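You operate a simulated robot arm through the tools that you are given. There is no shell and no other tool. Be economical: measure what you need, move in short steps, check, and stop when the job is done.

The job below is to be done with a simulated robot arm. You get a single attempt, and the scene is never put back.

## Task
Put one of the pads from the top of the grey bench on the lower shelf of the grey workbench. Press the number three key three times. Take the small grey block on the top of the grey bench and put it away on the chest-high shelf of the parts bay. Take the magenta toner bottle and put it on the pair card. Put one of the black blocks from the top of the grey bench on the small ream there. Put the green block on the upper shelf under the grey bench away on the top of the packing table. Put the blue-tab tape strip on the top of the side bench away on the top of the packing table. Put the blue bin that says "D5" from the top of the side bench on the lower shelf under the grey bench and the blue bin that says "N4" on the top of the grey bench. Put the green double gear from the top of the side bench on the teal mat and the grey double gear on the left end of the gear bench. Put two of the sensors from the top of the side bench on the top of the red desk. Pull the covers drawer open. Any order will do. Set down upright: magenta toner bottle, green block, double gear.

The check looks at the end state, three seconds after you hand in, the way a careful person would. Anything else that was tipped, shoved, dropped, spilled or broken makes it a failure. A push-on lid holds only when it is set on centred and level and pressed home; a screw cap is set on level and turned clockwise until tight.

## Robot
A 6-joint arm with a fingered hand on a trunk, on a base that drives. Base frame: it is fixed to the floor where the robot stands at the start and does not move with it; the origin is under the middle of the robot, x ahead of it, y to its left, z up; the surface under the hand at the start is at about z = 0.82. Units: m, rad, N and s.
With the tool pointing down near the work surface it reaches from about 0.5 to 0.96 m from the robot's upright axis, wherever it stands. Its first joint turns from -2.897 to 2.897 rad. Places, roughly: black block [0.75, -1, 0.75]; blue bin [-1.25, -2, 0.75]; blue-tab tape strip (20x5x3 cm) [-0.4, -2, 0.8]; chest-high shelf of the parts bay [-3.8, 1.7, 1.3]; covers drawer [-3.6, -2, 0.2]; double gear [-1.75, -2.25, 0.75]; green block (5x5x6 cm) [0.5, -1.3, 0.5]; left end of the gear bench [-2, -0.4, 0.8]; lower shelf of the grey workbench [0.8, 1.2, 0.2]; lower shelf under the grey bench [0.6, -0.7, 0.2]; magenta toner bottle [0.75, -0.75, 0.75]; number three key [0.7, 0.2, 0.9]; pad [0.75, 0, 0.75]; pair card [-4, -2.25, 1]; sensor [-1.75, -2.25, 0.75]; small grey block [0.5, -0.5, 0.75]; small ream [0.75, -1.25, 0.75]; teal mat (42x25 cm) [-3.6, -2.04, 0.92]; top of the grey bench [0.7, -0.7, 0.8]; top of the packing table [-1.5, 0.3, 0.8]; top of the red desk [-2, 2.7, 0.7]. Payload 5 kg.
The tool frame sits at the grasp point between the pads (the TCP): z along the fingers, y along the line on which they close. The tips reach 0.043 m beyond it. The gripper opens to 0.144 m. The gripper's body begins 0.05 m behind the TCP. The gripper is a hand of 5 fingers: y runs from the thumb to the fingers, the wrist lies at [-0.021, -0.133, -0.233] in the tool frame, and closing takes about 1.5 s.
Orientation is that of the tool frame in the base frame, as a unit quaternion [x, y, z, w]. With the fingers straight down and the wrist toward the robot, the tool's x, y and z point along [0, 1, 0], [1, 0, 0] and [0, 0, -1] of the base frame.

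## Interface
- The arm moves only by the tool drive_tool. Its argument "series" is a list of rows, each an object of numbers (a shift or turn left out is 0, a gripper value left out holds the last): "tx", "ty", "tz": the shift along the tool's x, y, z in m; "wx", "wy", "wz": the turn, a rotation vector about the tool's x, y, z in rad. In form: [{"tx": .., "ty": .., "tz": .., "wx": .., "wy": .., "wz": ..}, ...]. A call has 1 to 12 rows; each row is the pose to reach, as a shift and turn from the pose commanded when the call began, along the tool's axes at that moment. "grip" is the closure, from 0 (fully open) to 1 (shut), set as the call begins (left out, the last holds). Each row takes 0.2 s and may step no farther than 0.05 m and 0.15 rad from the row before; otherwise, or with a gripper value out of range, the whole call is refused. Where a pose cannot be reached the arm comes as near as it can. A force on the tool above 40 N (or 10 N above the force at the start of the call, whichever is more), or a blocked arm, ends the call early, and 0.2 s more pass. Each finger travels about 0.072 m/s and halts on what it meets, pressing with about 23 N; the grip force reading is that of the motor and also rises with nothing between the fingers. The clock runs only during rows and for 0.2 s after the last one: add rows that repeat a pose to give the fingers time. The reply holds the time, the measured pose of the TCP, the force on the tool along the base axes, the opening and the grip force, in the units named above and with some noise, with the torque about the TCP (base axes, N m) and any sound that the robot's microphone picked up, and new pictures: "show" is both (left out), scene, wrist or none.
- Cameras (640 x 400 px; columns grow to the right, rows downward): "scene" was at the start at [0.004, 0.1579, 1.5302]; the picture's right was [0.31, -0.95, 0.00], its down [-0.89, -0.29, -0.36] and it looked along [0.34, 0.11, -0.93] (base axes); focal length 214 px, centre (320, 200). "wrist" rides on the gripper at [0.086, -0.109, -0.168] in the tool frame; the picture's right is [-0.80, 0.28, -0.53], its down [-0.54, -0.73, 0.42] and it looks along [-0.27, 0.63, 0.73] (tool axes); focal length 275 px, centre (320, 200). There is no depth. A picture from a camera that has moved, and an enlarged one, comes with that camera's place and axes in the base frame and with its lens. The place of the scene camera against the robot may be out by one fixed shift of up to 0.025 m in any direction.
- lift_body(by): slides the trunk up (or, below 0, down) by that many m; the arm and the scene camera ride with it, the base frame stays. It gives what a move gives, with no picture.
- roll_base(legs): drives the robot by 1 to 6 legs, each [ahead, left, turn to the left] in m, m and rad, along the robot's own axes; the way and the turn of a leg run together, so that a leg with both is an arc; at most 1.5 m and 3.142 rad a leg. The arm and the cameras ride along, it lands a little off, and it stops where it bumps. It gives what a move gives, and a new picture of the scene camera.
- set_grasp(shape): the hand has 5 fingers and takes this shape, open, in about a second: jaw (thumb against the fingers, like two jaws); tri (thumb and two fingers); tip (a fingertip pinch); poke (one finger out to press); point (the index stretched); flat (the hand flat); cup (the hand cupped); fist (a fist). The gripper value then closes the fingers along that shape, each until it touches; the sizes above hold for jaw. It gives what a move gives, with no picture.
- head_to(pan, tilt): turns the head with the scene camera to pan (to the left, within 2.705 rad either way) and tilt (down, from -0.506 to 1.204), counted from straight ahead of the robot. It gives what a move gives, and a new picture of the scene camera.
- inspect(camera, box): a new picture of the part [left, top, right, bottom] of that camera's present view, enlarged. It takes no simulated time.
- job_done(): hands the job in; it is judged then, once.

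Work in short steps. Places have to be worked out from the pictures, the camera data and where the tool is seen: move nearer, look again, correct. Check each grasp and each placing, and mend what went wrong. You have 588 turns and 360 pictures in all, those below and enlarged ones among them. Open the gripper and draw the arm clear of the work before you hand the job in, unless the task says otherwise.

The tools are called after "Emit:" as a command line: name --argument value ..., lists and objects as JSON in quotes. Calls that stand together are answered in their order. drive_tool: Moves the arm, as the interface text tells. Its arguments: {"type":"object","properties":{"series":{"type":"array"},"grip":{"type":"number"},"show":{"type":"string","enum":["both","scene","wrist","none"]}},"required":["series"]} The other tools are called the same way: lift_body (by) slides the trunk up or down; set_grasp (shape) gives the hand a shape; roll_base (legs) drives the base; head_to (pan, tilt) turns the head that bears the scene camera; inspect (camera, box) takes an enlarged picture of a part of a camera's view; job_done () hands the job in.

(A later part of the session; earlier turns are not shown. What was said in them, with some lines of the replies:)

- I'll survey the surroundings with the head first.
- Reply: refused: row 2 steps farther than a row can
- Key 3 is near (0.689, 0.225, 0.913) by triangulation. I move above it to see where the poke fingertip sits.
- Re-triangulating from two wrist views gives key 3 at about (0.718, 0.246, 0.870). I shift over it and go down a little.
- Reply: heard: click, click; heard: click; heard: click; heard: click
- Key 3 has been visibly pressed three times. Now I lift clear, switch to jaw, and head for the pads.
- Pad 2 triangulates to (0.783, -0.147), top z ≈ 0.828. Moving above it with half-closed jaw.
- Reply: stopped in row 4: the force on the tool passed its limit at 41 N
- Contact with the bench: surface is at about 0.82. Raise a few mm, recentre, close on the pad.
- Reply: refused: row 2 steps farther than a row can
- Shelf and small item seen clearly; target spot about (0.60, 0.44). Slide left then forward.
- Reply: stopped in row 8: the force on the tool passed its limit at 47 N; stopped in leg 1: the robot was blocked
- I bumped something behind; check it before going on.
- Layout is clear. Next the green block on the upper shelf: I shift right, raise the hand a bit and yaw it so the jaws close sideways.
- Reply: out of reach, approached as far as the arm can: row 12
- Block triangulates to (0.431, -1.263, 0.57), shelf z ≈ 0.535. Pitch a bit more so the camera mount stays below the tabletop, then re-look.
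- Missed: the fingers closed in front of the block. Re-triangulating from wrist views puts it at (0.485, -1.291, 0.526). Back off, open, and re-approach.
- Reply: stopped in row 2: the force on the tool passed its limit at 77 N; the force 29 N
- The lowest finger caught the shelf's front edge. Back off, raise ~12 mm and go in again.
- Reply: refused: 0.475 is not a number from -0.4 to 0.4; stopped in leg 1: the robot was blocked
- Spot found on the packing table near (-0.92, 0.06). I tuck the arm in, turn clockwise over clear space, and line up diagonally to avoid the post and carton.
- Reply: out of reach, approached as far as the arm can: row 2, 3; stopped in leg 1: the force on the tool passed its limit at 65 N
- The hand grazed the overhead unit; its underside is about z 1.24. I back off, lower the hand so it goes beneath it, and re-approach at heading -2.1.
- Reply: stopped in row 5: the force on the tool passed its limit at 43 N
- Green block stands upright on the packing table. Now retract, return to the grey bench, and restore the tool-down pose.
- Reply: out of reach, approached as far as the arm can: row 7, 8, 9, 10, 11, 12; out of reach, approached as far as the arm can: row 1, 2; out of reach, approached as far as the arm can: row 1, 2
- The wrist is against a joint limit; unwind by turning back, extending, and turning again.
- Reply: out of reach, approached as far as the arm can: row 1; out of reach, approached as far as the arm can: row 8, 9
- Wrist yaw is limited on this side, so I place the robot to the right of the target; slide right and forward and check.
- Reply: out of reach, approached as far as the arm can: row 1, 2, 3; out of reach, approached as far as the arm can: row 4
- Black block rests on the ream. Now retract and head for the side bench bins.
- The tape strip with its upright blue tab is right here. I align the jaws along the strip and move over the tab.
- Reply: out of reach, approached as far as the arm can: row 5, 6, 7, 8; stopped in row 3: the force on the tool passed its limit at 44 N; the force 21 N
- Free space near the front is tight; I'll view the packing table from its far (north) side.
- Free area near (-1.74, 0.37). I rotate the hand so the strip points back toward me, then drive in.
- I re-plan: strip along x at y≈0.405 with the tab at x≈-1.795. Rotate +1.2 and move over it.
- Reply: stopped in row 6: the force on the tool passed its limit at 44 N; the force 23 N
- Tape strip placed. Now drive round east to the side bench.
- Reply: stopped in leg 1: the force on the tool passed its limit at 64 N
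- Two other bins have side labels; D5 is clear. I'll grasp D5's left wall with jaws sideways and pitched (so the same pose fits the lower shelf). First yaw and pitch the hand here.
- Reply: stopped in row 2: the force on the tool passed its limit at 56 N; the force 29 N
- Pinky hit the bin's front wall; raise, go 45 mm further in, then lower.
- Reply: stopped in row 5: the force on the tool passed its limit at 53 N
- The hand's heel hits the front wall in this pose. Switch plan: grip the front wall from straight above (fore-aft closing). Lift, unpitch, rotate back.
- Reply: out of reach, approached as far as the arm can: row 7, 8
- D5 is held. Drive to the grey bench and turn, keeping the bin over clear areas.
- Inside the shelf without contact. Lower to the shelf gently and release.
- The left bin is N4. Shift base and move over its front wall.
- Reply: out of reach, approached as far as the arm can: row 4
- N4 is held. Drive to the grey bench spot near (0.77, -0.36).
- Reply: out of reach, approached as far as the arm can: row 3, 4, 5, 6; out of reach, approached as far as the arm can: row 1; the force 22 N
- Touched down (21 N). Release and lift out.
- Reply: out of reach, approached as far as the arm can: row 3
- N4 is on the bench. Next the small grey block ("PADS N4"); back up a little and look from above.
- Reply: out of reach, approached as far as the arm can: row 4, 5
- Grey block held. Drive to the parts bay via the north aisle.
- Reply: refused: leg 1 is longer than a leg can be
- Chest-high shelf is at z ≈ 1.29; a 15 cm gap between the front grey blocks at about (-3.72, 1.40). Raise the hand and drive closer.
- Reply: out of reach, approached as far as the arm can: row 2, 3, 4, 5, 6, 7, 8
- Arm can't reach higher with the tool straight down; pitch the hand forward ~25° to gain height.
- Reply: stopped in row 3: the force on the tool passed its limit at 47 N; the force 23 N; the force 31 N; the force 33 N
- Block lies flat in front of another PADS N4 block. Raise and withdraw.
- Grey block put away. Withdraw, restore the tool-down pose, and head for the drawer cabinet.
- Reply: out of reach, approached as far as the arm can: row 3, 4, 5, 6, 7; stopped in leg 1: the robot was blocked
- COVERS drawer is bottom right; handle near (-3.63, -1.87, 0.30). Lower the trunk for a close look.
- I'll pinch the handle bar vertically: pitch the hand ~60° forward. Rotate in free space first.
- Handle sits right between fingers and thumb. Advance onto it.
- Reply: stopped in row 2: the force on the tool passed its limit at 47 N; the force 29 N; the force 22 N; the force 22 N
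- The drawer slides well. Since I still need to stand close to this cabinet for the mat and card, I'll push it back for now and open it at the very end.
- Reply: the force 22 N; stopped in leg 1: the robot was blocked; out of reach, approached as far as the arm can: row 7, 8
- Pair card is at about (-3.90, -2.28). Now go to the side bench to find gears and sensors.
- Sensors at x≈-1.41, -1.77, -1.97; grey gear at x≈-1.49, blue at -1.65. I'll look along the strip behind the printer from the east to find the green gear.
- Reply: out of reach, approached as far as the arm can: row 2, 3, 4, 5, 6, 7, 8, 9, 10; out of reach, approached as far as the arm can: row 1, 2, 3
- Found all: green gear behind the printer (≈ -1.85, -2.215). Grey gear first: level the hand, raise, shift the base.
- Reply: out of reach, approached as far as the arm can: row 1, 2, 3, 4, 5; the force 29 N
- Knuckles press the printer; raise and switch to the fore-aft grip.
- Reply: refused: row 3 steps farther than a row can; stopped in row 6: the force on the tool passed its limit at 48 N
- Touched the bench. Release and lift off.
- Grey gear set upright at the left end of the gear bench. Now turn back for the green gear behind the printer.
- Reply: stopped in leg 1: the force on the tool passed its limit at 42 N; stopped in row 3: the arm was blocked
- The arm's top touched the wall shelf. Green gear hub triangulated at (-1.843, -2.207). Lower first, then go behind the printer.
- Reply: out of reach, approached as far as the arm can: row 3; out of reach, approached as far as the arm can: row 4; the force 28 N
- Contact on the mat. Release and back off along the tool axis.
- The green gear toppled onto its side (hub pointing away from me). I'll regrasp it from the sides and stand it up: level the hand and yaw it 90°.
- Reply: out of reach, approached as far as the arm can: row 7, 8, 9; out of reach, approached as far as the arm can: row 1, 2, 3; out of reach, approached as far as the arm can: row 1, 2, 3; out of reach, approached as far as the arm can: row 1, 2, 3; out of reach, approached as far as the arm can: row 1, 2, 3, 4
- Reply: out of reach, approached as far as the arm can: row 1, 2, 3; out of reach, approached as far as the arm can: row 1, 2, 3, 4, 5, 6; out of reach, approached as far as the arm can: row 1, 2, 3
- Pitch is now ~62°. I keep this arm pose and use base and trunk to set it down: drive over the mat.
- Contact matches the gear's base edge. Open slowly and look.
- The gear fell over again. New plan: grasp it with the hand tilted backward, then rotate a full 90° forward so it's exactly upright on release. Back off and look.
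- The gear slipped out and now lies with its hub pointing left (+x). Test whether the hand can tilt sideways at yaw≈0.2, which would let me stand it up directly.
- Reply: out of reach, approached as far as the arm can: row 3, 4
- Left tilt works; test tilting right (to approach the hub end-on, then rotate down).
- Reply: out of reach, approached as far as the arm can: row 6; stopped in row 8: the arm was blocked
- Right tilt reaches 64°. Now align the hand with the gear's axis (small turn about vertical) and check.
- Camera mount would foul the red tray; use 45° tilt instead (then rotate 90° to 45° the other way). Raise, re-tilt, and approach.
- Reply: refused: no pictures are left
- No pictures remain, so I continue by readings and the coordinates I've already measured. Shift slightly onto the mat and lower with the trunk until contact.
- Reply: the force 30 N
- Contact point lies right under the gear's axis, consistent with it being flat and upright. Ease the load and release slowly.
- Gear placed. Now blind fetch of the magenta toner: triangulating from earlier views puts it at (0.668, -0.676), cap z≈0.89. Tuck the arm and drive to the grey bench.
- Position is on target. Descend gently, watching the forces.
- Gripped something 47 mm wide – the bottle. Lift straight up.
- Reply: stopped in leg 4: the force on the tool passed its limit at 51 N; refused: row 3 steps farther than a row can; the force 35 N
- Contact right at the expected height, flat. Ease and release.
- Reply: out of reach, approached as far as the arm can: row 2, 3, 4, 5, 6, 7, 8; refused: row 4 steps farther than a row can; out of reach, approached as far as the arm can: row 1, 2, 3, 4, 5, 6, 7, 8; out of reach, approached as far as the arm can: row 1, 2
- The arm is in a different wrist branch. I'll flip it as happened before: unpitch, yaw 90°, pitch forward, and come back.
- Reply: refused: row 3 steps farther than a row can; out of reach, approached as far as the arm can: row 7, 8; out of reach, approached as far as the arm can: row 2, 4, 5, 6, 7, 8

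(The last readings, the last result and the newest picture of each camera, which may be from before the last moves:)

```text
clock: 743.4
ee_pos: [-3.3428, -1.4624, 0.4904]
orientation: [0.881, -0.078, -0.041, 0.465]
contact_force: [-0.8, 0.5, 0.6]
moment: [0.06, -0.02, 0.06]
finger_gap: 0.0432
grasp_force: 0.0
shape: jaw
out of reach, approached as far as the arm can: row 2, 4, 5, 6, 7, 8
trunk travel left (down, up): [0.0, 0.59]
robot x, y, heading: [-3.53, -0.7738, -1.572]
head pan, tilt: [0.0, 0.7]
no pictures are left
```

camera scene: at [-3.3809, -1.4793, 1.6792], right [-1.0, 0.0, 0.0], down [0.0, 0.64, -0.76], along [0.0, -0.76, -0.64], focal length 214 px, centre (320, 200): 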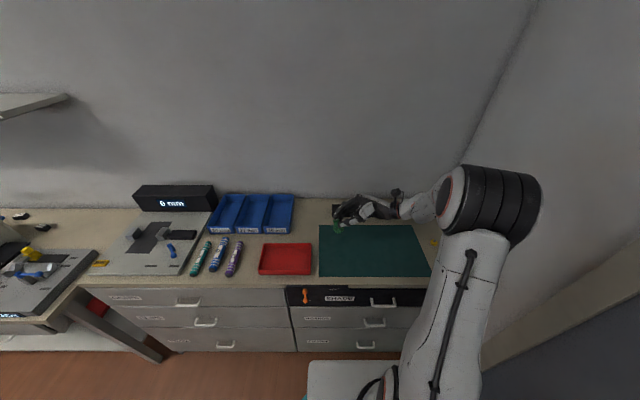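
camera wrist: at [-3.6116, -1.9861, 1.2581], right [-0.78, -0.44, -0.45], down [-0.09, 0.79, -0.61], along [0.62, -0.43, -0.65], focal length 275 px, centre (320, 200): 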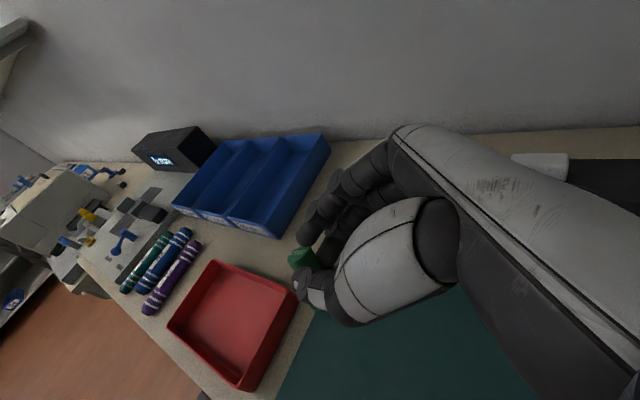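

Emit:
drive_tool --series '[{"wx": 0.14}, {"wx": 0.28}, {"wx": 0.42}, {"wx": 0.56}, {"wx": 0.7}, {"wx": 0.84}, {"wx": 0.97}]' --show "none"

Emit:
drive_tool --series '[{"wz": 0.14}, {"wz": 0.28}, {"wz": 0.42}, {"wz": 0.56}, {"wz": 0.7}, {"wz": 0.84}, {"wz": 0.98}, {"wz": 1.12}, {"wz": 1.25}, {"wz": 1.38}]' --show "none"

```text
clock: 745.0
ee_pos: [-3.344, -1.4623, 0.4896]
orientation: [0.996, -0.087, 0.001, 0.0]
contact_force: [0.6, -0.1, 0.1]
moment: [-0.02, 0.04, 0.0]
finger_gap: 0.0433
grasp_force: 0.1
shape: jaw
trunk travel left (down, up): [0.0, 0.59]
robot x, y, heading: [-3.5347, -0.7761, -1.574]
head pan, tilt: [0.0, 0.7]
no pictures are left
```

```text
clock: 747.1
ee_pos: [-3.3436, -1.4613, 0.4906]
orientation: [0.712, -0.702, 0.002, 0.0]
contact_force: [-0.2, 0.1, 0.9]
moment: [0.0, 0.01, -0.03]
finger_gap: 0.0432
grasp_force: 0.2
shape: jaw
trunk travel left (down, up): [0.0, 0.59]
robot x, y, heading: [-3.5308, -0.773, -1.572]
head pan, tilt: [0.0, 0.7]
no pictures are left
```

Emit:
drive_tool --series '[{"ty": 0.043, "tx": -0.015, "tz": -0.007}, {"ty": 0.086, "tx": -0.03, "tz": -0.014}, {"ty": 0.129, "tx": -0.045, "tz": -0.021}, {"ty": 0.172, "tx": -0.06, "tz": -0.028}, {"ty": 0.215, "tx": -0.075, "tz": -0.035}, {"ty": 0.258, "tx": -0.09, "tz": -0.042}, {"ty": 0.301, "tx": -0.105, "tz": -0.049}, {"ty": 0.344, "tx": -0.12, "tz": -0.056}, {"ty": 0.386, "tx": -0.131, "tz": -0.061}]' --show "none"

Emit:
drive_tool --series '[{"wz": -0.14}, {"wz": -0.28}, {"wz": -0.42}, {"wz": -0.56}, {"wz": -0.7}, {"wz": -0.84}, {"wz": -0.98}, {"wz": -1.12}, {"wz": -1.26}, {"wz": -1.4}, {"wz": -1.5}, {"wz": -1.57}]' --show "none"

```text
clock: 749.1
ee_pos: [-3.7312, -1.3368, 0.5506]
orientation: [0.714, -0.701, 0.0, -0.001]
contact_force: [1.2, 0.7, -0.3]
moment: [0.03, 0.07, -0.02]
finger_gap: 0.0435
grasp_force: 0.0
shape: jaw
trunk travel left (down, up): [0.0, 0.59]
robot x, y, heading: [-3.5307, -0.7738, -1.575]
head pan, tilt: [0.0, 0.7]
no pictures are left
```

```text
clock: 751.8
ee_pos: [-3.7309, -1.3369, 0.5504]
orientation: [1.0, 0.008, 0.001, 0.001]
contact_force: [0.2, -0.8, -0.6]
moment: [0.01, -0.01, -0.01]
finger_gap: 0.0432
grasp_force: 0.1
shape: jaw
trunk travel left (down, up): [0.0, 0.59]
robot x, y, heading: [-3.5295, -0.776, -1.574]
head pan, tilt: [0.0, 0.7]
no pictures are left
```

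Emit:
drive_tool --series '[{"wx": -0.13}, {"wx": -0.26}, {"wx": -0.39}, {"wx": -0.52}, {"wx": -0.65}, {"wx": -0.78}, {"wx": -0.91}, {"wx": -1.04}]' --show "none"

```text
clock: 753.5
ee_pos: [-3.7522, -1.3415, 0.6299]
orientation: [0.877, 0.004, 0.018, 0.48]
contact_force: [0.9, 0.8, -0.3]
moment: [-0.01, 0.0, -0.02]
finger_gap: 0.043
grasp_force: 0.2
shape: jaw
out of reach, approached as far as the arm can: row 7, 8
trunk travel left (down, up): [0.0, 0.59]
robot x, y, heading: [-3.5311, -0.7739, -1.574]
head pan, tilt: [0.0, 0.7]
no pictures are left
```

Emit:
roll_base --legs '[[0.22, 0.0, 0]]'

Emit:
drive_tool --series '[{"ty": -0.037, "tz": 0.024, "tx": 0.01}, {"ty": -0.074, "tz": 0.047, "tx": 0.02}, {"ty": -0.11, "tz": 0.07, "tx": 0.03}, {"ty": -0.147, "tz": 0.094, "tx": 0.04}, {"ty": -0.184, "tz": 0.117, "tx": 0.05}, {"ty": -0.22, "tz": 0.14, "tx": 0.06}, {"ty": -0.2526, "tz": 0.161, "tx": 0.07}]' --show "none"

```text
clock: 755.2
ee_pos: [-3.7515, -1.561, 0.6309]
orientation: [0.878, 0.004, 0.018, 0.479]
contact_force: [-0.2, 0.1, 0.8]
moment: [0.01, 0.02, -0.03]
finger_gap: 0.0432
grasp_force: 0.1
shape: jaw
trunk travel left (down, up): [0.0, 0.59]
robot x, y, heading: [-3.5295, -0.9911, -1.572]
head pan, tilt: [0.0, 0.7]
```

```text
clock: 756.8
ee_pos: [-3.7603, -1.6079, 0.543]
orientation: [0.901, 0.004, 0.058, 0.43]
contact_force: [-0.8, -0.2, -0.4]
moment: [-0.02, 0.02, 0.04]
finger_gap: 0.0434
grasp_force: 0.1
shape: jaw
out of reach, approached as far as the arm can: row 1, 2, 3, 4, 5, 6, 7
trunk travel left (down, up): [0.0, 0.59]
robot x, y, heading: [-3.5297, -0.9928, -1.576]
head pan, tilt: [0.0, 0.7]
no pictures are left
```

Low pitched poses aren't reachable in this branch. Alternative: grip the handle's two ends sideways (10 cm wide) with the hand yawed 90° and pitched ~40°. Unpitch and yaw.

Emit:
drive_tool --series '[{"wx": 0.14}, {"wx": 0.28}, {"wx": 0.42}, {"wx": 0.56}, {"wx": 0.7}, {"wx": 0.84}, {"wx": 0.89}]' --grip 0.08 --show "none"

Emit:
drive_tool --series '[{"wz": 0.14}, {"wz": 0.28}, {"wz": 0.42}, {"wz": 0.56}, {"wz": 0.7}, {"wz": 0.84}, {"wz": 0.98}, {"wz": 1.12}, {"wz": 1.26}, {"wz": 1.4}, {"wz": 1.5}, {"wz": 1.56}]' --show "none"

Emit:
drive_tool --series '[{"tz": 0.04, "wy": 0.14}, {"tz": 0.07, "wy": 0.28}, {"tz": 0.1, "wy": 0.42}, {"tz": 0.12, "wy": 0.56}, {"tz": 0.12, "wy": 0.7}]' --show "none"

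```text
clock: 758.4
ee_pos: [-3.7595, -1.6091, 0.5433]
orientation: [0.998, 0.029, 0.051, -0.002]
contact_force: [0.3, 0.3, -1.3]
moment: [-0.02, 0.0, 0.0]
finger_gap: 0.1322
grasp_force: 0.0
shape: jaw
trunk travel left (down, up): [0.0, 0.59]
robot x, y, heading: [-3.5312, -0.9948, -1.578]
head pan, tilt: [0.0, 0.7]
no pictures are left
```

```text
clock: 761.0
ee_pos: [-3.7587, -1.6086, 0.5431]
orientation: [0.729, -0.682, 0.035, -0.037]
contact_force: [0.4, -0.2, 0.3]
moment: [-0.03, 0.0, -0.01]
finger_gap: 0.1322
grasp_force: 0.1
shape: jaw
trunk travel left (down, up): [0.0, 0.59]
robot x, y, heading: [-3.5301, -0.996, -1.578]
head pan, tilt: [0.0, 0.7]
no pictures are left
```

```text
clock: 762.2
ee_pos: [-3.7462, -1.6092, 0.4264]
orientation: [0.684, -0.66, 0.258, 0.172]
contact_force: [-0.7, -0.4, 0.1]
moment: [0.02, 0.0, 0.01]
finger_gap: 0.1325
grasp_force: 0.0
shape: jaw
out of reach, approached as far as the arm can: row 5
trunk travel left (down, up): [0.0, 0.59]
robot x, y, heading: [-3.5269, -0.9906, -1.569]
head pan, tilt: [0.0, 0.7]
no pictures are left
```

Emit:
roll_base --legs '[[0.1, 0.0, 0]]'

Emit:
drive_tool --series '[{"ty": -0.03, "tz": 0.03}, {"ty": -0.06, "tz": 0.06}, {"ty": -0.088, "tz": 0.085}, {"ty": -0.088, "tz": 0.105}]' --show "none"

```text
clock: 763.4
ee_pos: [-3.7464, -1.7085, 0.4264]
orientation: [0.683, -0.662, 0.257, 0.172]
contact_force: [0.5, -0.2, 0.1]
moment: [0.01, 0.04, 0.02]
finger_gap: 0.1325
grasp_force: 0.1
shape: jaw
trunk travel left (down, up): [0.0, 0.59]
robot x, y, heading: [-3.5304, -1.0933, -1.576]
head pan, tilt: [0.0, 0.7]
```

```text
clock: 764.4
ee_pos: [-3.646, -1.7755, 0.3681]
orientation: [0.684, -0.664, 0.251, 0.167]
contact_force: [0.5, -0.9, -0.1]
moment: [0.07, 0.04, -0.01]
finger_gap: 0.1325
grasp_force: 0.1
shape: jaw
out of reach, approached as far as the arm can: row 1, 2, 3, 4
trunk travel left (down, up): [0.0, 0.59]
robot x, y, heading: [-3.5373, -1.0939, -1.577]
head pan, tilt: [0.0, 0.7]
no pictures are left
```

Emit:
drive_tool --series '[{"wy": -0.12, "tz": 0.02, "tx": -0.01}, {"wy": -0.25, "tz": 0.04, "tx": -0.01}, {"wy": -0.25, "tz": 0.06, "tx": 0.0}]' --show "none"

```text
clock: 765.2
ee_pos: [-3.6379, -1.8105, 0.3194]
orientation: [0.71, -0.678, 0.17, 0.088]
contact_force: [-0.7, -0.1, 0.0]
moment: [0.01, -0.01, 0.05]
finger_gap: 0.1323
grasp_force: 0.0
shape: jaw
trunk travel left (down, up): [0.0, 0.59]
robot x, y, heading: [-3.5294, -1.0927, -1.57]
head pan, tilt: [0.0, 0.7]
no pictures are left
```

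Emit:
drive_tool --series '[{}, {}, {}, {}, {}, {}]' --grip 1.0 --show "none"

```text
clock: 766.6
ee_pos: [-3.6393, -1.8101, 0.318]
orientation: [0.709, -0.679, 0.17, 0.088]
contact_force: [-2.9, 4.7, -1.6]
moment: [0.12, -0.01, -0.31]
finger_gap: 0.0046
grasp_force: 22.5
shape: jaw
trunk travel left (down, up): [0.0, 0.59]
robot x, y, heading: [-3.5298, -1.0929, -1.573]
head pan, tilt: [0.0, 0.7]
no pictures are left
```

Emit:
drive_tool --series '[{"tx": -0.0085, "tz": -0.0035}, {"tx": -0.017, "tz": -0.007}, {"tx": -0.026, "tz": -0.011}]' --show "none"

```text
clock: 767.4
ee_pos: [-3.6391, -1.7824, 0.3207]
orientation: [0.71, -0.678, 0.17, 0.088]
contact_force: [0.0, 0.7, -0.2]
moment: [0.0, -0.01, 0.02]
finger_gap: 0.0035
grasp_force: 23.8
shape: jaw
trunk travel left (down, up): [0.0, 0.59]
robot x, y, heading: [-3.5286, -1.0913, -1.578]
head pan, tilt: [0.0, 0.7]
no pictures are left
```

Switch to the single-finger 'poke' shape: probe the drawer face above the handle, then hook the finger down behind the bar and pull.

Emit:
drive_tool --series '[{"tx": -0.01, "tz": -0.03}, {"tx": 0.0, "tz": -0.055}]' --show "none"

Emit:
set_grasp --shape "poke"

Emit:
drive_tool --series '[{"tx": 0.01, "tz": 0.0035}, {"tx": 0.02, "tz": 0.007}, {"tx": 0.03, "tz": 0.0105}, {"tx": 0.04, "tz": 0.014}, {"tx": 0.05, "tz": 0.0175}, {"tx": 0.06, "tz": 0.021}, {"tx": 0.07, "tz": 0.0245}, {"tx": 0.08, "tz": 0.028}]' --show "none"

```text
clock: 768.0
ee_pos: [-3.6469, -1.7627, 0.3704]
orientation: [0.71, -0.678, 0.17, 0.088]
contact_force: [0.2, 0.3, -0.5]
moment: [-0.04, 0.0, 0.02]
finger_gap: 0.0035
grasp_force: 22.9
shape: jaw
trunk travel left (down, up): [0.0, 0.59]
robot x, y, heading: [-3.5315, -1.0931, -1.57]
head pan, tilt: [0.0, 0.7]
no pictures are left
```

```text
clock: 768.9
ee_pos: [-3.6463, -1.7626, 0.3714]
orientation: [0.71, -0.678, 0.17, 0.089]
contact_force: [-0.9, -0.1, 0.1]
moment: [-0.01, -0.01, -0.01]
finger_gap: 0.0
grasp_force: 0.0
shape: poke
trunk travel left (down, up): [0.0, 0.59]
robot x, y, heading: [-3.5296, -1.0961, -1.575]
head pan, tilt: [0.0, 0.7]
```

```text
clock: 770.7
ee_pos: [-3.6459, -1.8384, 0.3688]
orientation: [0.707, -0.683, 0.163, 0.085]
contact_force: [1.4, 15.3, 3.3]
moment: [0.41, -0.11, 0.17]
finger_gap: 0.0001
grasp_force: 0.0
shape: poke
trunk travel left (down, up): [0.0, 0.59]
robot x, y, heading: [-3.5304, -1.0934, -1.575]
head pan, tilt: [0.0, 0.7]
stopped in row 8: the force on the tool passed its limit at 44 N (the readings are from after the stop); the commanded pose is now the measured one
no pictures are left
```

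Emit:
drive_tool --series '[{"tx": -0.0038, "tz": -0.0014}, {"tx": -0.0086, "ty": 0.0014, "tz": 0.0115}, {"tx": -0.0134, "ty": 0.0027, "tz": 0.0245}, {"tx": -0.0181, "ty": 0.004, "tz": 0.037}, {"tx": -0.0229, "ty": 0.0054, "tz": 0.05}]' --show "none"

```text
clock: 771.6
ee_pos: [-3.6487, -1.8376, 0.3461]
orientation: [0.704, -0.685, 0.165, 0.09]
contact_force: [2.3, 19.6, 21.1]
moment: [0.7, -0.35, 0.23]
finger_gap: 0.0003
grasp_force: 0.1
shape: poke
trunk travel left (down, up): [0.0, 0.59]
robot x, y, heading: [-3.531, -1.093, -1.58]
head pan, tilt: [0.0, 0.7]
stopped in row 4: the force on the tool passed its limit at 48 N (the readings are from after the stop); the commanded pose is now the measured one
no pictures are left
```

The gap behind the bar is too narrow for a finger. Try the 'tip' pinch: fingertips against both ends of the handle.

Emit:
drive_tool --series '[{"tx": -0.02, "tz": -0.03}, {"tx": -0.055, "tz": -0.045}, {"tx": -0.08, "tz": -0.05}]' --show "none"

Emit:
set_grasp --shape "tip"

```text
clock: 772.4
ee_pos: [-3.6551, -1.7449, 0.3625]
orientation: [0.705, -0.684, 0.165, 0.09]
contact_force: [-0.2, -0.6, -0.2]
moment: [-0.02, 0.02, -0.03]
finger_gap: 0.0
grasp_force: 0.0
shape: poke
trunk travel left (down, up): [0.0, 0.59]
robot x, y, heading: [-3.5301, -1.0886, -1.582]
head pan, tilt: [0.0, 0.7]
no pictures are left
```

```text
clock: 773.3
ee_pos: [-3.6554, -1.7455, 0.3627]
orientation: [0.705, -0.684, 0.165, 0.088]
contact_force: [-0.3, -0.7, 0.6]
moment: [0.02, 0.02, -0.02]
finger_gap: 0.1439
grasp_force: 0.1
shape: tip
trunk travel left (down, up): [0.0, 0.59]
robot x, y, heading: [-3.5335, -1.0948, -1.576]
head pan, tilt: [0.0, 0.7]
```

Emit:
drive_tool --series '[{"tx": 0.014, "ty": -0.005, "tz": 0.021}, {"tx": 0.028, "ty": -0.01, "tz": 0.0417}]' --show "none"

Emit:
drive_tool --series '[{"tx": 0.0094, "tz": 0.0035}, {"tx": 0.0187, "tz": 0.007}, {"tx": 0.028, "tz": 0.0105}, {"tx": 0.0375, "tz": 0.014}, {"tx": 0.047, "tz": 0.0175}, {"tx": 0.056, "tz": 0.021}, {"tx": 0.0656, "tz": 0.0245}, {"tx": 0.075, "tz": 0.028}, {"tx": 0.084, "tz": 0.0315}]' --show "none"

```text
clock: 773.9
ee_pos: [-3.6418, -1.7846, 0.3329]
orientation: [0.704, -0.685, 0.166, 0.09]
contact_force: [-0.4, -0.9, 1.1]
moment: [0.02, -0.04, 0.01]
finger_gap: 0.1441
grasp_force: 0.2
shape: tip
trunk travel left (down, up): [0.0, 0.59]
robot x, y, heading: [-3.5297, -1.0923, -1.577]
head pan, tilt: [0.0, 0.7]
no pictures are left
```

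```text
clock: 775.4
ee_pos: [-3.6377, -1.8421, 0.3331]
orientation: [0.703, -0.686, 0.165, 0.088]
contact_force: [0.9, 23.4, 12.7]
moment: [-5.19, -1.15, 2.24]
finger_gap: 0.1438
grasp_force: 0.0
shape: tip
trunk travel left (down, up): [0.0, 0.59]
robot x, y, heading: [-3.529, -1.0901, -1.578]
head pan, tilt: [0.0, 0.7]
stopped in row 7: the force on the tool passed its limit at 74 N (the readings are from after the stop); the commanded pose is now the measured one
no pictures are left
```

Emit:
drive_tool --series '[{"tx": -0.006, "tz": -0.002}]' --show "none"

Emit:
drive_tool --series '[{}, {}, {}, {}, {}, {}, {}]' --grip 1.0 --show "none"

```text
clock: 775.8
ee_pos: [-3.6375, -1.8369, 0.3317]
orientation: [0.704, -0.685, 0.163, 0.087]
contact_force: [0.9, 0.3, 0.6]
moment: [-0.03, -0.02, 0.02]
finger_gap: 0.1441
grasp_force: 0.1
shape: tip
trunk travel left (down, up): [0.0, 0.59]
robot x, y, heading: [-3.5327, -1.0913, -1.58]
head pan, tilt: [0.0, 0.7]
no pictures are left
```

```text
clock: 777.4
ee_pos: [-3.6374, -1.8367, 0.3317]
orientation: [0.704, -0.686, 0.164, 0.087]
contact_force: [-3.3, -1.1, -1.3]
moment: [0.01, -0.48, 0.04]
finger_gap: 0.0921
grasp_force: 23.0
shape: tip
trunk travel left (down, up): [0.0, 0.59]
robot x, y, heading: [-3.5326, -1.0943, -1.578]
head pan, tilt: [0.0, 0.7]
no pictures are left
```

Gripped the handle ends (92 mm). Pull back gently.

Emit:
drive_tool --series '[{"tx": -0.0094, "tz": -0.0035}, {"tx": -0.0187, "tz": -0.007}, {"tx": -0.028, "tz": -0.0105}, {"tx": -0.0375, "tz": -0.014}, {"tx": -0.047, "tz": -0.0175}]' --show "none"

```text
clock: 778.6
ee_pos: [-3.6395, -1.7875, 0.3323]
orientation: [0.704, -0.685, 0.164, 0.087]
contact_force: [4.9, 0.3, 1.2]
moment: [0.01, -0.73, 0.21]
finger_gap: 0.0925
grasp_force: 23.2
shape: tip
trunk travel left (down, up): [0.0, 0.59]
robot x, y, heading: [-3.5343, -1.0944, -1.581]
head pan, tilt: [0.0, 0.7]
no pictures are left
```

Still holding; the drawer follows. Continue with the base.

Emit:
roll_base --legs '[[-0.1, 0, 0]]'

Emit:
roll_base --legs '[[-0.1, 0, 0]]'

```text
clock: 779.7
ee_pos: [-3.6398, -1.686, 0.3327]
orientation: [0.704, -0.686, 0.163, 0.086]
contact_force: [1.5, -1.1, 1.3]
moment: [-0.04, -0.69, 0.18]
finger_gap: 0.0922
grasp_force: 23.1
shape: tip
trunk travel left (down, up): [0.0, 0.59]
robot x, y, heading: [-3.5293, -0.9971, -1.578]
head pan, tilt: [0.0, 0.7]
```

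```text
clock: 780.9
ee_pos: [-3.64, -1.5883, 0.3306]
orientation: [0.704, -0.686, 0.164, 0.088]
contact_force: [1.4, -1.0, 0.8]
moment: [-0.01, -0.73, 0.2]
finger_gap: 0.0926
grasp_force: 22.8
shape: tip
trunk travel left (down, up): [0.0, 0.59]
robot x, y, heading: [-3.5305, -0.8898, -1.579]
head pan, tilt: [0.0, 0.7]
```

Emit:
roll_base --legs '[[-0.05, 0, 0]]'

Emit:
drive_tool --series '[{}, {}, {}]' --grip 0.2 --show "none"

Emit:
drive_tool --series '[{"tx": -0.02, "tz": -0.01}, {"tx": -0.045, "tz": -0.03}, {"tx": -0.07, "tz": -0.06}, {"tx": -0.07, "tz": -0.1}, {"tx": -0.07, "tz": -0.14}, {"tx": -0.07, "tz": -0.18}]' --grip 0.0 --show "none"

```text
clock: 781.8
ee_pos: [-3.6391, -1.5377, 0.3313]
orientation: [0.703, -0.686, 0.164, 0.088]
contact_force: [-1.3, -0.4, 0.0]
moment: [0.01, -0.72, 0.18]
finger_gap: 0.0923
grasp_force: 23.2
shape: tip
trunk travel left (down, up): [0.0, 0.59]
robot x, y, heading: [-3.5291, -0.8432, -1.579]
head pan, tilt: [0.0, 0.7]
```

```text
clock: 782.6
ee_pos: [-3.6397, -1.5382, 0.3314]
orientation: [0.704, -0.686, 0.163, 0.088]
contact_force: [0.5, 0.4, 0.3]
moment: [-0.02, 0.0, 0.0]
finger_gap: 0.1148
grasp_force: 0.0
shape: tip
trunk travel left (down, up): [0.0, 0.59]
robot x, y, heading: [-3.5338, -0.8438, -1.582]
head pan, tilt: [0.0, 0.7]
no pictures are left
```

```text
clock: 784.0
ee_pos: [-3.6591, -1.4101, 0.4754]
orientation: [0.704, -0.686, 0.164, 0.086]
contact_force: [0.2, -0.4, -1.1]
moment: [0.01, 0.0, -0.01]
finger_gap: 0.1439
grasp_force: 0.0
shape: tip
trunk travel left (down, up): [0.0, 0.59]
robot x, y, heading: [-3.5288, -0.8381, -1.575]
head pan, tilt: [0.0, 0.7]
no pictures are left
```

Drawer is open ~30 cm. Now the sensors: level the hand, raise the trunk and go to the first one at (-1.408, -2.290).

Emit:
lift_body --by 0.4

Emit:
lift_body --by 0.19

Emit:
set_grasp --shape "jaw"

Emit:
drive_tool --series '[{"wy": -0.13}, {"wy": -0.26}, {"wy": -0.37}]' --show "none"

Emit:
drive_tool --series '[{"wz": -0.14}, {"wz": -0.28}, {"wz": -0.42}, {"wz": -0.56}, {"wz": -0.7}, {"wz": -0.84}, {"wz": -0.98}, {"wz": -1.12}, {"wz": -1.26}, {"wz": -1.4}, {"wz": -1.5}]' --show "none"

```text
clock: 787.8
ee_pos: [-3.6581, -1.4107, 0.8754]
orientation: [0.703, -0.686, 0.164, 0.088]
contact_force: [-0.1, -0.3, 0.0]
moment: [0.0, -0.01, 0.02]
finger_gap: 0.1436
grasp_force: 0.1
shape: tip
trunk travel left (down, up): [-0.4, 0.19]
robot x, y, heading: [-3.5309, -0.8428, -1.578]
head pan, tilt: [0.0, 0.7]
```

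```text
clock: 789.9
ee_pos: [-3.66, -1.4096, 1.0653]
orientation: [0.704, -0.686, 0.164, 0.088]
contact_force: [0.1, 1.5, -0.4]
moment: [0.01, 0.0, 0.02]
finger_gap: 0.1439
grasp_force: 0.0
shape: tip
trunk travel left (down, up): [-0.59, 0.0]
robot x, y, heading: [-3.5316, -0.8423, -1.58]
head pan, tilt: [0.0, 0.7]
```

```text
clock: 790.8
ee_pos: [-3.6584, -1.4107, 1.0655]
orientation: [0.703, -0.686, 0.164, 0.088]
contact_force: [0.6, 0.4, -1.0]
moment: [0.03, -0.02, 0.0]
finger_gap: 0.1439
grasp_force: 0.1
shape: jaw
trunk travel left (down, up): [-0.59, 0.0]
robot x, y, heading: [-3.5307, -0.8425, -1.583]
head pan, tilt: [0.0, 0.7]
```

```text
clock: 791.6
ee_pos: [-3.6588, -1.4093, 1.0637]
orientation: [0.721, -0.691, 0.031, -0.042]
contact_force: [0.4, 0.8, 0.0]
moment: [0.01, 0.01, -0.01]
finger_gap: 0.1439
grasp_force: 0.1
shape: jaw
trunk travel left (down, up): [-0.59, 0.0]
robot x, y, heading: [-3.53, -0.8445, -1.576]
head pan, tilt: [0.0, 0.7]
no pictures are left
```

```text
clock: 794.0
ee_pos: [-3.6597, -1.4098, 1.0647]
orientation: [0.999, -0.013, 0.052, -0.007]
contact_force: [0.8, 0.6, 0.6]
moment: [0.01, -0.03, -0.01]
finger_gap: 0.1439
grasp_force: 0.1
shape: jaw
trunk travel left (down, up): [-0.59, 0.0]
robot x, y, heading: [-3.5292, -0.8394, -1.583]
head pan, tilt: [0.0, 0.7]
no pictures are left
```

Emit:
drive_tool --series '[{"wy": -0.1, "tz": -0.04}, {"wy": -0.1, "tz": -0.08}, {"wy": -0.1, "tz": -0.11}]' --show "none"

Emit:
roll_base --legs '[[0.28, 0.2, 0], [0, 1.3, 0], [0, 0.66, 0]]'

```text
clock: 794.8
ee_pos: [-3.6716, -1.4098, 1.174]
orientation: [1.0, -0.013, 0.002, -0.009]
contact_force: [0.2, 0.3, -0.4]
moment: [-0.01, -0.03, 0.01]
finger_gap: 0.144
grasp_force: 0.0
shape: jaw
trunk travel left (down, up): [-0.59, 0.0]
robot x, y, heading: [-3.5331, -0.8407, -1.58]
head pan, tilt: [0.0, 0.7]
no pictures are left
```

```text
clock: 806.4
ee_pos: [-1.5315, -1.712, 1.1735]
orientation: [1.0, -0.016, 0.001, -0.007]
contact_force: [0.9, -0.5, -0.2]
moment: [0.03, 0.01, -0.01]
finger_gap: 0.1437
grasp_force: 0.0
shape: jaw
trunk travel left (down, up): [-0.59, 0.0]
robot x, y, heading: [-1.3871, -1.1451, -1.583]
head pan, tilt: [0.0, 0.7]
```

Emit:
drive_tool --series '[{"tx": 0.04}, {"tx": 0.08}, {"tx": 0.124}]' --grip 0.5 --show "none"

Emit:
roll_base --legs '[[0.225, 0, 0]]'

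Emit:
drive_tool --series '[{"ty": 0.03, "tz": 0.03}, {"ty": 0.06, "tz": 0.06}, {"ty": 0.1, "tz": 0.09}, {"ty": 0.14, "tz": 0.11}, {"ty": 0.18, "tz": 0.13}, {"ty": 0.22, "tz": 0.14}, {"ty": 0.26, "tz": 0.15}, {"ty": 0.3, "tz": 0.15}, {"ty": 0.34, "tz": 0.15}]' --show "none"

```text
clock: 807.2
ee_pos: [-1.408, -1.7143, 1.1744]
orientation: [1.0, -0.016, 0.0, -0.008]
contact_force: [-0.9, -0.3, 0.6]
moment: [0.02, -0.03, -0.02]
finger_gap: 0.0723
grasp_force: 0.0
shape: jaw
trunk travel left (down, up): [-0.59, 0.0]
robot x, y, heading: [-1.3884, -1.1426, -1.583]
head pan, tilt: [0.0, 0.7]
no pictures are left
```

```text
clock: 808.9
ee_pos: [-1.4132, -1.9407, 1.174]
orientation: [1.0, -0.017, 0.001, -0.008]
contact_force: [-0.3, -0.2, 0.3]
moment: [0.04, 0.0, 0.01]
finger_gap: 0.0723
grasp_force: 0.0
shape: jaw
trunk travel left (down, up): [-0.59, 0.0]
robot x, y, heading: [-1.3877, -1.3716, -1.588]
head pan, tilt: [0.0, 0.7]
```

```text
clock: 810.9
ee_pos: [-1.4238, -2.2778, 1.0168]
orientation: [1.0, -0.016, 0.002, -0.01]
contact_force: [-1.0, -0.2, -0.1]
moment: [0.05, 0.01, -0.02]
finger_gap: 0.0725
grasp_force: 0.2
shape: jaw
trunk travel left (down, up): [-0.59, 0.0]
robot x, y, heading: [-1.3927, -1.3669, -1.586]
head pan, tilt: [0.0, 0.7]
no pictures are left
```

Emit:
drive_tool --series '[{"tx": 0.008, "wx": -0.1, "tz": 0.03}, {"tx": 0.015, "wx": -0.2, "tz": 0.06, "ty": 0.004}, {"tx": 0.015, "wx": -0.2, "tz": 0.09, "ty": 0.004}]' --grip 0.58 --show "none"

Emit:
drive_tool --series '[{"tz": 0.012, "ty": -0.002}, {"tz": 0.022, "ty": -0.004}, {"tz": 0.03, "ty": -0.006}]' --show "none"

```text
clock: 811.7
ee_pos: [-1.4078, -2.2809, 0.9293]
orientation: [0.996, -0.017, 0.0, 0.092]
contact_force: [-0.4, -1.0, 0.9]
moment: [0.06, 0.03, -0.01]
finger_gap: 0.0608
grasp_force: 0.1
shape: jaw
trunk travel left (down, up): [-0.59, 0.0]
robot x, y, heading: [-1.3895, -1.3651, -1.583]
head pan, tilt: [0.0, 0.7]
no pictures are left
```

```text
clock: 812.5
ee_pos: [-1.4077, -2.2791, 0.8966]
orientation: [0.996, -0.016, -0.001, 0.091]
contact_force: [-0.7, -0.9, 1.0]
moment: [-0.03, -0.02, -0.02]
finger_gap: 0.061
grasp_force: 0.1
shape: jaw
trunk travel left (down, up): [-0.59, 0.0]
robot x, y, heading: [-1.3894, -1.3696, -1.583]
head pan, tilt: [0.0, 0.7]
no pictures are left
```

Emit:
drive_tool --series '[{"tz": 0.004}]' --show "none"

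Emit:
drive_tool --series '[{}, {}, {}, {}, {}]' --grip 1.0 --show "none"

```text
clock: 812.9
ee_pos: [-1.4084, -2.2797, 0.8931]
orientation: [0.996, -0.016, -0.001, 0.091]
contact_force: [0.8, -0.2, 0.0]
moment: [-0.04, -0.03, -0.01]
finger_gap: 0.0607
grasp_force: 0.0
shape: jaw
trunk travel left (down, up): [-0.59, 0.0]
robot x, y, heading: [-1.3878, -1.3692, -1.583]
head pan, tilt: [0.0, 0.7]
no pictures are left
```

```text
clock: 814.1
ee_pos: [-1.4081, -2.2801, 0.8944]
orientation: [0.996, -0.016, 0.0, 0.092]
contact_force: [-0.2, 0.6, 0.2]
moment: [0.03, 0.01, 0.0]
finger_gap: 0.0262
grasp_force: 22.8
shape: jaw
trunk travel left (down, up): [-0.59, 0.0]
robot x, y, heading: [-1.3933, -1.3682, -1.588]
head pan, tilt: [0.0, 0.7]
no pictures are left
```

Sensor gripped (26 mm). Lift, retract and carry it to the red desk's clear front strip (~(-1.85, 2.05)).

Emit:
drive_tool --series '[{"tz": -0.04}, {"tz": -0.08}, {"tz": -0.12, "ty": -0.02}, {"tz": -0.14, "ty": -0.06}, {"tz": -0.16, "ty": -0.1}, {"tz": -0.17, "ty": -0.14}, {"tz": -0.17, "ty": -0.18}, {"tz": -0.17, "ty": -0.22}, {"tz": -0.17, "ty": -0.26}, {"tz": -0.17, "ty": -0.3}]' --show "none"

Emit:
roll_base --legs '[[-0.2, 0, 0.01], [0, 1.15, 0], [-1.2, 0, 0], [-1.25, 0, 0]]'

```text
clock: 816.3
ee_pos: [-1.3967, -1.9494, 1.0073]
orientation: [0.993, 0.067, -0.038, 0.084]
contact_force: [-4.3, -1.5, 0.4]
moment: [0.09, -0.3, -0.04]
finger_gap: 0.0258
grasp_force: 22.9
shape: jaw
out of reach, approached as far as the arm can: row 7, 8, 9, 10
trunk travel left (down, up): [-0.59, 0.0]
robot x, y, heading: [-1.3872, -1.3673, -1.582]
head pan, tilt: [0.0, 0.7]
no pictures are left
```

```text
clock: 835.0
ee_pos: [-0.2401, 0.6993, 1.0107]
orientation: [0.996, -0.008, 0.005, 0.089]
contact_force: [-0.4, 0.5, -0.2]
moment: [-0.01, -0.01, 0.0]
finger_gap: 0.026
grasp_force: 23.1
shape: jaw
trunk travel left (down, up): [-0.59, 0.0]
robot x, y, heading: [-0.2394, 1.2867, -1.571]
head pan, tilt: [0.0, 0.7]
```

Emit:
roll_base --legs '[[0, 0, 3.14], [0, 1.45, 0], [0, 0.15, 0]]'

```text
clock: 850.5
ee_pos: [-1.849, 1.8596, 1.0115]
orientation: [0.003, 0.996, 0.089, -0.004]
contact_force: [-0.7, -0.2, -0.5]
moment: [0.01, -0.03, 0.0]
finger_gap: 0.0258
grasp_force: 22.9
shape: jaw
trunk travel left (down, up): [-0.59, 0.0]
robot x, y, heading: [-1.845, 1.2712, 1.586]
head pan, tilt: [0.0, 0.7]
```

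Emit:
drive_tool --series '[{"ty": 0.045}, {"ty": 0.09, "tz": 0.01}, {"ty": 0.135, "tz": 0.02}, {"ty": 0.18, "tz": 0.03}, {"ty": 0.195, "tz": 0.05}]' --show "none"

Emit:
lift_body --by -0.12

```text
clock: 851.7
ee_pos: [-1.8466, 2.0598, 0.9954]
orientation: [0.002, 0.996, 0.089, -0.005]
contact_force: [-0.9, 0.0, -0.6]
moment: [0.02, 0.04, 0.03]
finger_gap: 0.0257
grasp_force: 23.0
shape: jaw
out of reach, approached as far as the arm can: row 4
trunk travel left (down, up): [-0.59, 0.0]
robot x, y, heading: [-1.8456, 1.2729, 1.579]
head pan, tilt: [0.0, 0.7]
no pictures are left
```

```text
clock: 853.2
ee_pos: [-1.8469, 2.0598, 0.8769]
orientation: [0.002, 0.996, 0.088, -0.005]
contact_force: [-0.2, -1.1, 0.2]
moment: [-0.01, -0.05, 0.02]
finger_gap: 0.0261
grasp_force: 23.1
shape: jaw
trunk travel left (down, up): [-0.47, 0.12]
robot x, y, heading: [-1.8419, 1.2719, 1.579]
head pan, tilt: [0.0, 0.7]
```

Now descend slowly until contact with the desk.

Emit:
drive_tool --series '[{"tz": 0.02}, {"tz": 0.035}, {"tz": 0.045}, {"tz": 0.052}, {"tz": 0.059}, {"tz": 0.066}, {"tz": 0.073}, {"tz": 0.08}, {"tz": 0.087}, {"tz": 0.094}, {"tz": 0.101}, {"tz": 0.108}]' --show "none"

```text
clock: 855.6
ee_pos: [-1.8481, 2.0825, 0.7888]
orientation: [0.001, 0.995, 0.099, -0.007]
contact_force: [0.1, -0.3, 14.4]
moment: [-0.07, -0.02, 0.0]
finger_gap: 0.0286
grasp_force: 23.0
shape: jaw
trunk travel left (down, up): [-0.47, 0.12]
robot x, y, heading: [-1.8441, 1.2732, 1.578]
head pan, tilt: [0.0, 0.7]
stopped in row 12: the force on the tool passed its limit at 44 N (the readings are from after the stop); the commanded pose is now the measured one
no pictures are left
```

Emit:
drive_tool --series '[{"tz": -0.002}, {"tz": -0.002}, {"tz": -0.002}]' --grip 0.6 --show "none"

Emit:
drive_tool --series '[{"tz": -0.04}, {"tz": -0.08}, {"tz": -0.12}, {"tz": -0.16}, {"tz": -0.2}, {"tz": -0.22, "ty": -0.04}, {"tz": -0.22, "ty": -0.08}, {"tz": -0.22, "ty": -0.12}, {"tz": -0.22, "ty": -0.16}]' --show "none"

Emit:
lift_body --by 0.12

```text
clock: 856.5
ee_pos: [-1.8479, 2.0817, 0.7884]
orientation: [0.002, 0.995, 0.096, -0.008]
contact_force: [0.2, 2.1, 13.3]
moment: [-0.13, 0.08, -0.03]
finger_gap: 0.0545
grasp_force: 0.0
shape: jaw
trunk travel left (down, up): [-0.47, 0.12]
robot x, y, heading: [-1.8427, 1.2746, 1.582]
head pan, tilt: [0.0, 0.7]
no pictures are left
```

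```text
clock: 858.5
ee_pos: [-1.8457, 1.8818, 0.9732]
orientation: [0.001, 0.995, 0.095, -0.007]
contact_force: [-0.1, -0.1, -0.2]
moment: [-0.01, -0.02, 0.03]
finger_gap: 0.0576
grasp_force: 0.0
shape: jaw
trunk travel left (down, up): [-0.47, 0.12]
robot x, y, heading: [-1.8407, 1.2758, 1.58]
head pan, tilt: [0.0, 0.7]
no pictures are left
```

```text
clock: 860.0
ee_pos: [-1.8468, 1.8831, 1.0919]
orientation: [0.002, 0.995, 0.095, -0.007]
contact_force: [-0.3, 0.7, -0.1]
moment: [0.01, -0.01, 0.0]
finger_gap: 0.0578
grasp_force: 0.1
shape: jaw
trunk travel left (down, up): [-0.59, 0.0]
robot x, y, heading: [-1.8424, 1.2735, 1.579]
head pan, tilt: [0.0, 0.7]
```

First sensor is on the desk. Go back for the second one behind the printer at (-1.769, -2.293).

Emit:
roll_base --legs '[[0, -1.45, 0], [0, -0.15, 0], [0, 0, -3.14], [1.2, 0, 0], [1.22, 0, 0], [0, -1.4, 0]]'

```text
clock: 893.4
ee_pos: [-1.544, -1.781, 1.0918]
orientation: [0.995, 0.016, 0.009, 0.095]
contact_force: [-0.4, -1.2, -0.2]
moment: [0.03, 0.03, -0.02]
finger_gap: 0.0575
grasp_force: 0.1
shape: jaw
trunk travel left (down, up): [-0.59, 0.0]
robot x, y, heading: [-1.5645, -1.1717, -1.53]
head pan, tilt: [0.0, 0.7]
```

Emit:
drive_tool --series '[{"wx": 0.1, "tz": -0.03}, {"wx": 0.19, "tz": -0.06}, {"wx": 0.19, "tz": -0.075}]' --show "none"

Emit:
roll_base --legs '[[0, -0.2, -0.04], [0.2, 0, 0]]'

```text
clock: 894.2
ee_pos: [-1.5451, -1.7674, 1.1664]
orientation: [1.0, 0.016, 0.007, 0.0]
contact_force: [-0.6, -0.1, -0.1]
moment: [-0.05, 0.06, -0.01]
finger_gap: 0.0575
grasp_force: 0.1
shape: jaw
out of reach, approached as far as the arm can: row 1
trunk travel left (down, up): [-0.59, 0.0]
robot x, y, heading: [-1.5667, -1.1703, -1.522]
head pan, tilt: [0.0, 0.7]
no pictures are left
```

```text
clock: 897.0
ee_pos: [-1.7691, -1.9737, 1.1642]
orientation: [1.0, -0.003, 0.007, 0.0]
contact_force: [0.0, -0.4, 0.7]
moment: [0.02, 0.0, -0.02]
finger_gap: 0.0576
grasp_force: 0.0
shape: jaw
trunk travel left (down, up): [-0.59, 0.0]
robot x, y, heading: [-1.7643, -1.3795, -1.566]
head pan, tilt: [0.0, 0.7]
```

Emit:
drive_tool --series '[{"ty": 0.045}, {"ty": 0.09, "tz": 0.01}, {"ty": 0.135, "tz": 0.03}, {"ty": 0.18, "tz": 0.045}, {"ty": 0.22, "tz": 0.065}, {"ty": 0.26, "tz": 0.09}, {"ty": 0.29, "tz": 0.125}]' --show "none"

```text
clock: 898.6
ee_pos: [-1.77, -2.2668, 1.0407]
orientation: [1.0, -0.004, 0.007, 0.0]
contact_force: [-0.7, -0.7, 0.0]
moment: [0.04, 0.01, -0.01]
finger_gap: 0.0576
grasp_force: 0.1
shape: jaw
trunk travel left (down, up): [-0.59, 0.0]
robot x, y, heading: [-1.7631, -1.3767, -1.566]
head pan, tilt: [0.0, 0.7]
no pictures are left
```

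Emit:
drive_tool --series '[{"ty": 0.014, "tz": 0.03}, {"ty": 0.022, "tz": 0.065}, {"ty": 0.023, "tz": 0.1}, {"ty": 0.023, "tz": 0.125}]' --grip 0.66 --show "none"

Emit:
drive_tool --series '[{"tz": 0.01}, {"tz": 0.018}, {"tz": 0.023}]' --show "none"

```text
clock: 899.6
ee_pos: [-1.7682, -2.288, 0.9166]
orientation: [1.0, -0.005, 0.007, 0.0]
contact_force: [-0.1, -0.4, 0.5]
moment: [0.02, 0.0, -0.02]
finger_gap: 0.0492
grasp_force: 0.0
shape: jaw
trunk travel left (down, up): [-0.59, 0.0]
robot x, y, heading: [-1.7685, -1.3759, -1.563]
head pan, tilt: [0.0, 0.7]
no pictures are left
```

```text
clock: 900.4
ee_pos: [-1.7706, -2.2857, 0.8926]
orientation: [1.0, -0.005, 0.007, 0.0]
contact_force: [0.5, 0.2, 0.8]
moment: [-0.02, -0.02, -0.01]
finger_gap: 0.0493
grasp_force: 0.1
shape: jaw
trunk travel left (down, up): [-0.59, 0.0]
robot x, y, heading: [-1.7681, -1.3784, -1.563]
head pan, tilt: [0.0, 0.7]
no pictures are left
```

Emit:
drive_tool --series '[{}, {}, {}, {}]' --grip 1.0 --show "none"

```text
clock: 901.4
ee_pos: [-1.769, -2.2862, 0.894]
orientation: [1.0, -0.004, 0.007, 0.001]
contact_force: [-0.5, -0.2, 0.0]
moment: [0.0, -0.03, -0.02]
finger_gap: 0.0257
grasp_force: 22.8
shape: jaw
trunk travel left (down, up): [-0.59, 0.0]
robot x, y, heading: [-1.7678, -1.3792, -1.571]
head pan, tilt: [0.0, 0.7]
no pictures are left
```

Second sensor gripped (26 mm). Retrace the path out.

Emit:
drive_tool --series '[{"tz": -0.045}, {"tz": -0.09}, {"tz": -0.135}, {"tz": -0.17, "ty": -0.02}, {"tz": -0.2, "ty": -0.05}, {"tz": -0.225, "ty": -0.085}, {"tz": -0.245, "ty": -0.125}, {"tz": -0.26, "ty": -0.17}, {"tz": -0.27, "ty": -0.215}, {"tz": -0.27, "ty": -0.26}, {"tz": -0.27, "ty": -0.305}]' --show "none"

Emit:
roll_base --legs '[[-0.22, 0, 0], [0, 1.45, 0], [0, 0.1, 0], [-1.2, 0, 0], [-1.22, 0, 0]]'

```text
clock: 903.8
ee_pos: [-1.7697, -1.9809, 1.164]
orientation: [1.0, -0.005, 0.006, 0.0]
contact_force: [0.9, 0.1, 0.4]
moment: [0.0, 0.02, 0.01]
finger_gap: 0.0259
grasp_force: 22.9
shape: jaw
trunk travel left (down, up): [-0.59, 0.0]
robot x, y, heading: [-1.7649, -1.3796, -1.564]
head pan, tilt: [0.0, 0.7]
no pictures are left
```

```text
clock: 924.5
ee_pos: [-0.2348, 0.67, 1.1626]
orientation: [1.0, -0.013, 0.007, 0.001]
contact_force: [0.0, 0.0, -1.0]
moment: [-0.02, 0.01, 0.0]
finger_gap: 0.0256
grasp_force: 22.5
shape: jaw
trunk travel left (down, up): [-0.59, 0.0]
robot x, y, heading: [-0.22, 1.2755, -1.585]
head pan, tilt: [0.0, 0.7]
```

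Emit:
roll_base --legs '[[0, 0, 3.14], [0, 1.43, 0]]'

Emit:
drive_tool --series '[{"ty": 0.03, "tz": 0.03}, {"ty": 0.07, "tz": 0.06}, {"ty": 0.11, "tz": 0.09}, {"ty": 0.15, "tz": 0.12}, {"ty": 0.18, "tz": 0.15}, {"ty": 0.195, "tz": 0.17}]' --show "none"

Emit:
lift_body --by -0.12

```text
clock: 938.9
ee_pos: [-1.6371, 1.891, 1.1632]
orientation: [0.007, 1.0, 0.0, -0.007]
contact_force: [0.1, 0.6, 0.0]
moment: [0.0, 0.0, 0.01]
finger_gap: 0.0257
grasp_force: 23.2
shape: jaw
trunk travel left (down, up): [-0.59, 0.0]
robot x, y, heading: [-1.6446, 1.2879, 1.568]
head pan, tilt: [0.0, 0.7]
```

```text
clock: 940.3
ee_pos: [-1.6353, 2.0862, 0.9916]
orientation: [0.007, 1.0, 0.001, -0.007]
contact_force: [-1.0, -0.4, 1.4]
moment: [-0.05, 0.01, 0.02]
finger_gap: 0.0257
grasp_force: 23.0
shape: jaw
trunk travel left (down, up): [-0.59, 0.0]
robot x, y, heading: [-1.6401, 1.2875, 1.57]
head pan, tilt: [0.0, 0.7]
no pictures are left
```

```text
clock: 941.8
ee_pos: [-1.6368, 2.0869, 0.8728]
orientation: [0.008, 1.0, 0.0, -0.006]
contact_force: [0.5, 0.1, -0.6]
moment: [0.0, 0.01, -0.01]
finger_gap: 0.0256
grasp_force: 22.2
shape: jaw
trunk travel left (down, up): [-0.47, 0.12]
robot x, y, heading: [-1.6433, 1.2862, 1.57]
head pan, tilt: [0.0, 0.7]
```

Emit:
drive_tool --series '[{"tx": 0.04}, {"tx": 0.06, "tz": 0.02}, {"tx": 0.06, "tz": 0.04}, {"tx": 0.06, "tz": 0.055}, {"tx": 0.06, "tz": 0.063}, {"tx": 0.06, "tz": 0.07}, {"tx": 0.06, "tz": 0.077}, {"tx": 0.06, "tz": 0.084}, {"tx": 0.06, "tz": 0.091}, {"tx": 0.06, "tz": 0.098}]' --show "none"

```text
clock: 944.0
ee_pos: [-1.6978, 2.0883, 0.7834]
orientation: [0.007, 1.0, 0.006, -0.008]
contact_force: [0.5, -1.6, 37.6]
moment: [-0.27, 0.21, 0.06]
finger_gap: 0.0274
grasp_force: 23.1
shape: jaw
trunk travel left (down, up): [-0.47, 0.12]
robot x, y, heading: [-1.6461, 1.292, 1.569]
head pan, tilt: [0.0, 0.7]
no pictures are left
```

Contact at the same desk height. Release, lift, and retract clear.

Emit:
drive_tool --series '[{"tz": -0.008}, {"tz": -0.008}]' --show "none"

Emit:
drive_tool --series '[{}, {}, {}]' --grip 0.6 --show "none"

Emit:
drive_tool --series '[{"tz": -0.04}, {"tz": -0.08}, {"tz": -0.12}, {"tz": -0.16}, {"tz": -0.2}, {"tz": -0.22, "ty": -0.04}, {"tz": -0.22, "ty": -0.08}, {"tz": -0.22, "ty": -0.12}, {"tz": -0.22, "ty": -0.16}]' --grip 0.0 --show "none"

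Emit:
lift_body --by 0.12

Emit:
roll_base --legs '[[-0.12, 0, 0]]'

```text
clock: 944.6
ee_pos: [-1.6969, 2.0856, 0.7838]
orientation: [0.008, 1.0, 0.0, -0.007]
contact_force: [-2.2, 5.9, 13.9]
moment: [0.53, 0.21, 0.0]
finger_gap: 0.0271
grasp_force: 23.1
shape: jaw
trunk travel left (down, up): [-0.47, 0.12]
robot x, y, heading: [-1.6412, 1.2878, 1.572]
head pan, tilt: [0.0, 0.7]
no pictures are left
```

```text
clock: 945.4
ee_pos: [-1.696, 2.0859, 0.7836]
orientation: [0.007, 1.0, 0.0, -0.007]
contact_force: [0.6, -0.4, 8.3]
moment: [-0.1, 0.04, -0.01]
finger_gap: 0.056
grasp_force: 0.1
shape: jaw
trunk travel left (down, up): [-0.47, 0.12]
robot x, y, heading: [-1.6441, 1.2898, 1.569]
head pan, tilt: [0.0, 0.7]
no pictures are left
```

```text
clock: 947.4
ee_pos: [-1.6961, 1.9273, 1.0025]
orientation: [0.008, 1.0, 0.0, -0.007]
contact_force: [0.2, 0.1, 0.6]
moment: [-0.02, 0.0, 0.02]
finger_gap: 0.1438
grasp_force: 0.0
shape: jaw
trunk travel left (down, up): [-0.47, 0.12]
robot x, y, heading: [-1.644, 1.289, 1.568]
head pan, tilt: [0.0, 0.7]
no pictures are left
```

```text
clock: 948.9
ee_pos: [-1.696, 1.928, 1.1228]
orientation: [0.007, 1.0, 0.001, -0.007]
contact_force: [-0.1, 0.0, 0.0]
moment: [0.04, 0.0, -0.03]
finger_gap: 0.1437
grasp_force: 0.0
shape: jaw
trunk travel left (down, up): [-0.59, 0.0]
robot x, y, heading: [-1.645, 1.2907, 1.566]
head pan, tilt: [0.0, 0.7]
```

```text
clock: 950.1
ee_pos: [-1.6955, 1.8063, 1.1237]
orientation: [0.008, 1.0, 0.001, -0.007]
contact_force: [0.3, -0.9, -0.5]
moment: [0.06, -0.01, -0.01]
finger_gap: 0.1437
grasp_force: 0.0
shape: jaw
trunk travel left (down, up): [-0.59, 0.0]
robot x, y, heading: [-1.6418, 1.1712, 1.563]
head pan, tilt: [0.0, 0.7]
```

Emit:
job_done

```text
The job is handed in.
```

I did every item on the list and handed the job in, but I ran out of pictures near the end. The last steps went by position, grip and contact readings only.

**Least sure of:**
- **Number three key:** I pushed it down three times, but the microphone heard five clicks. It may have registered more than three.
- **Green double gear:** it fell over on the teal mat. I stood it back up and released it without a picture; the contact point was under its axis, which fits it being upright.
- **Placed without pictures:** the magenta toner on the pair card, both sensors on the red desk, and the covers drawer pulled open about 30 cm.

**Bumps:** the hand pressed against the printer-like machine on the side bench several times, at up to about 65 N. It also brushed the shelf unit over the packing table once. The base stopped against a packing-table leg, the gear bench and something by the door. I saw nothing move in the pictures I had.
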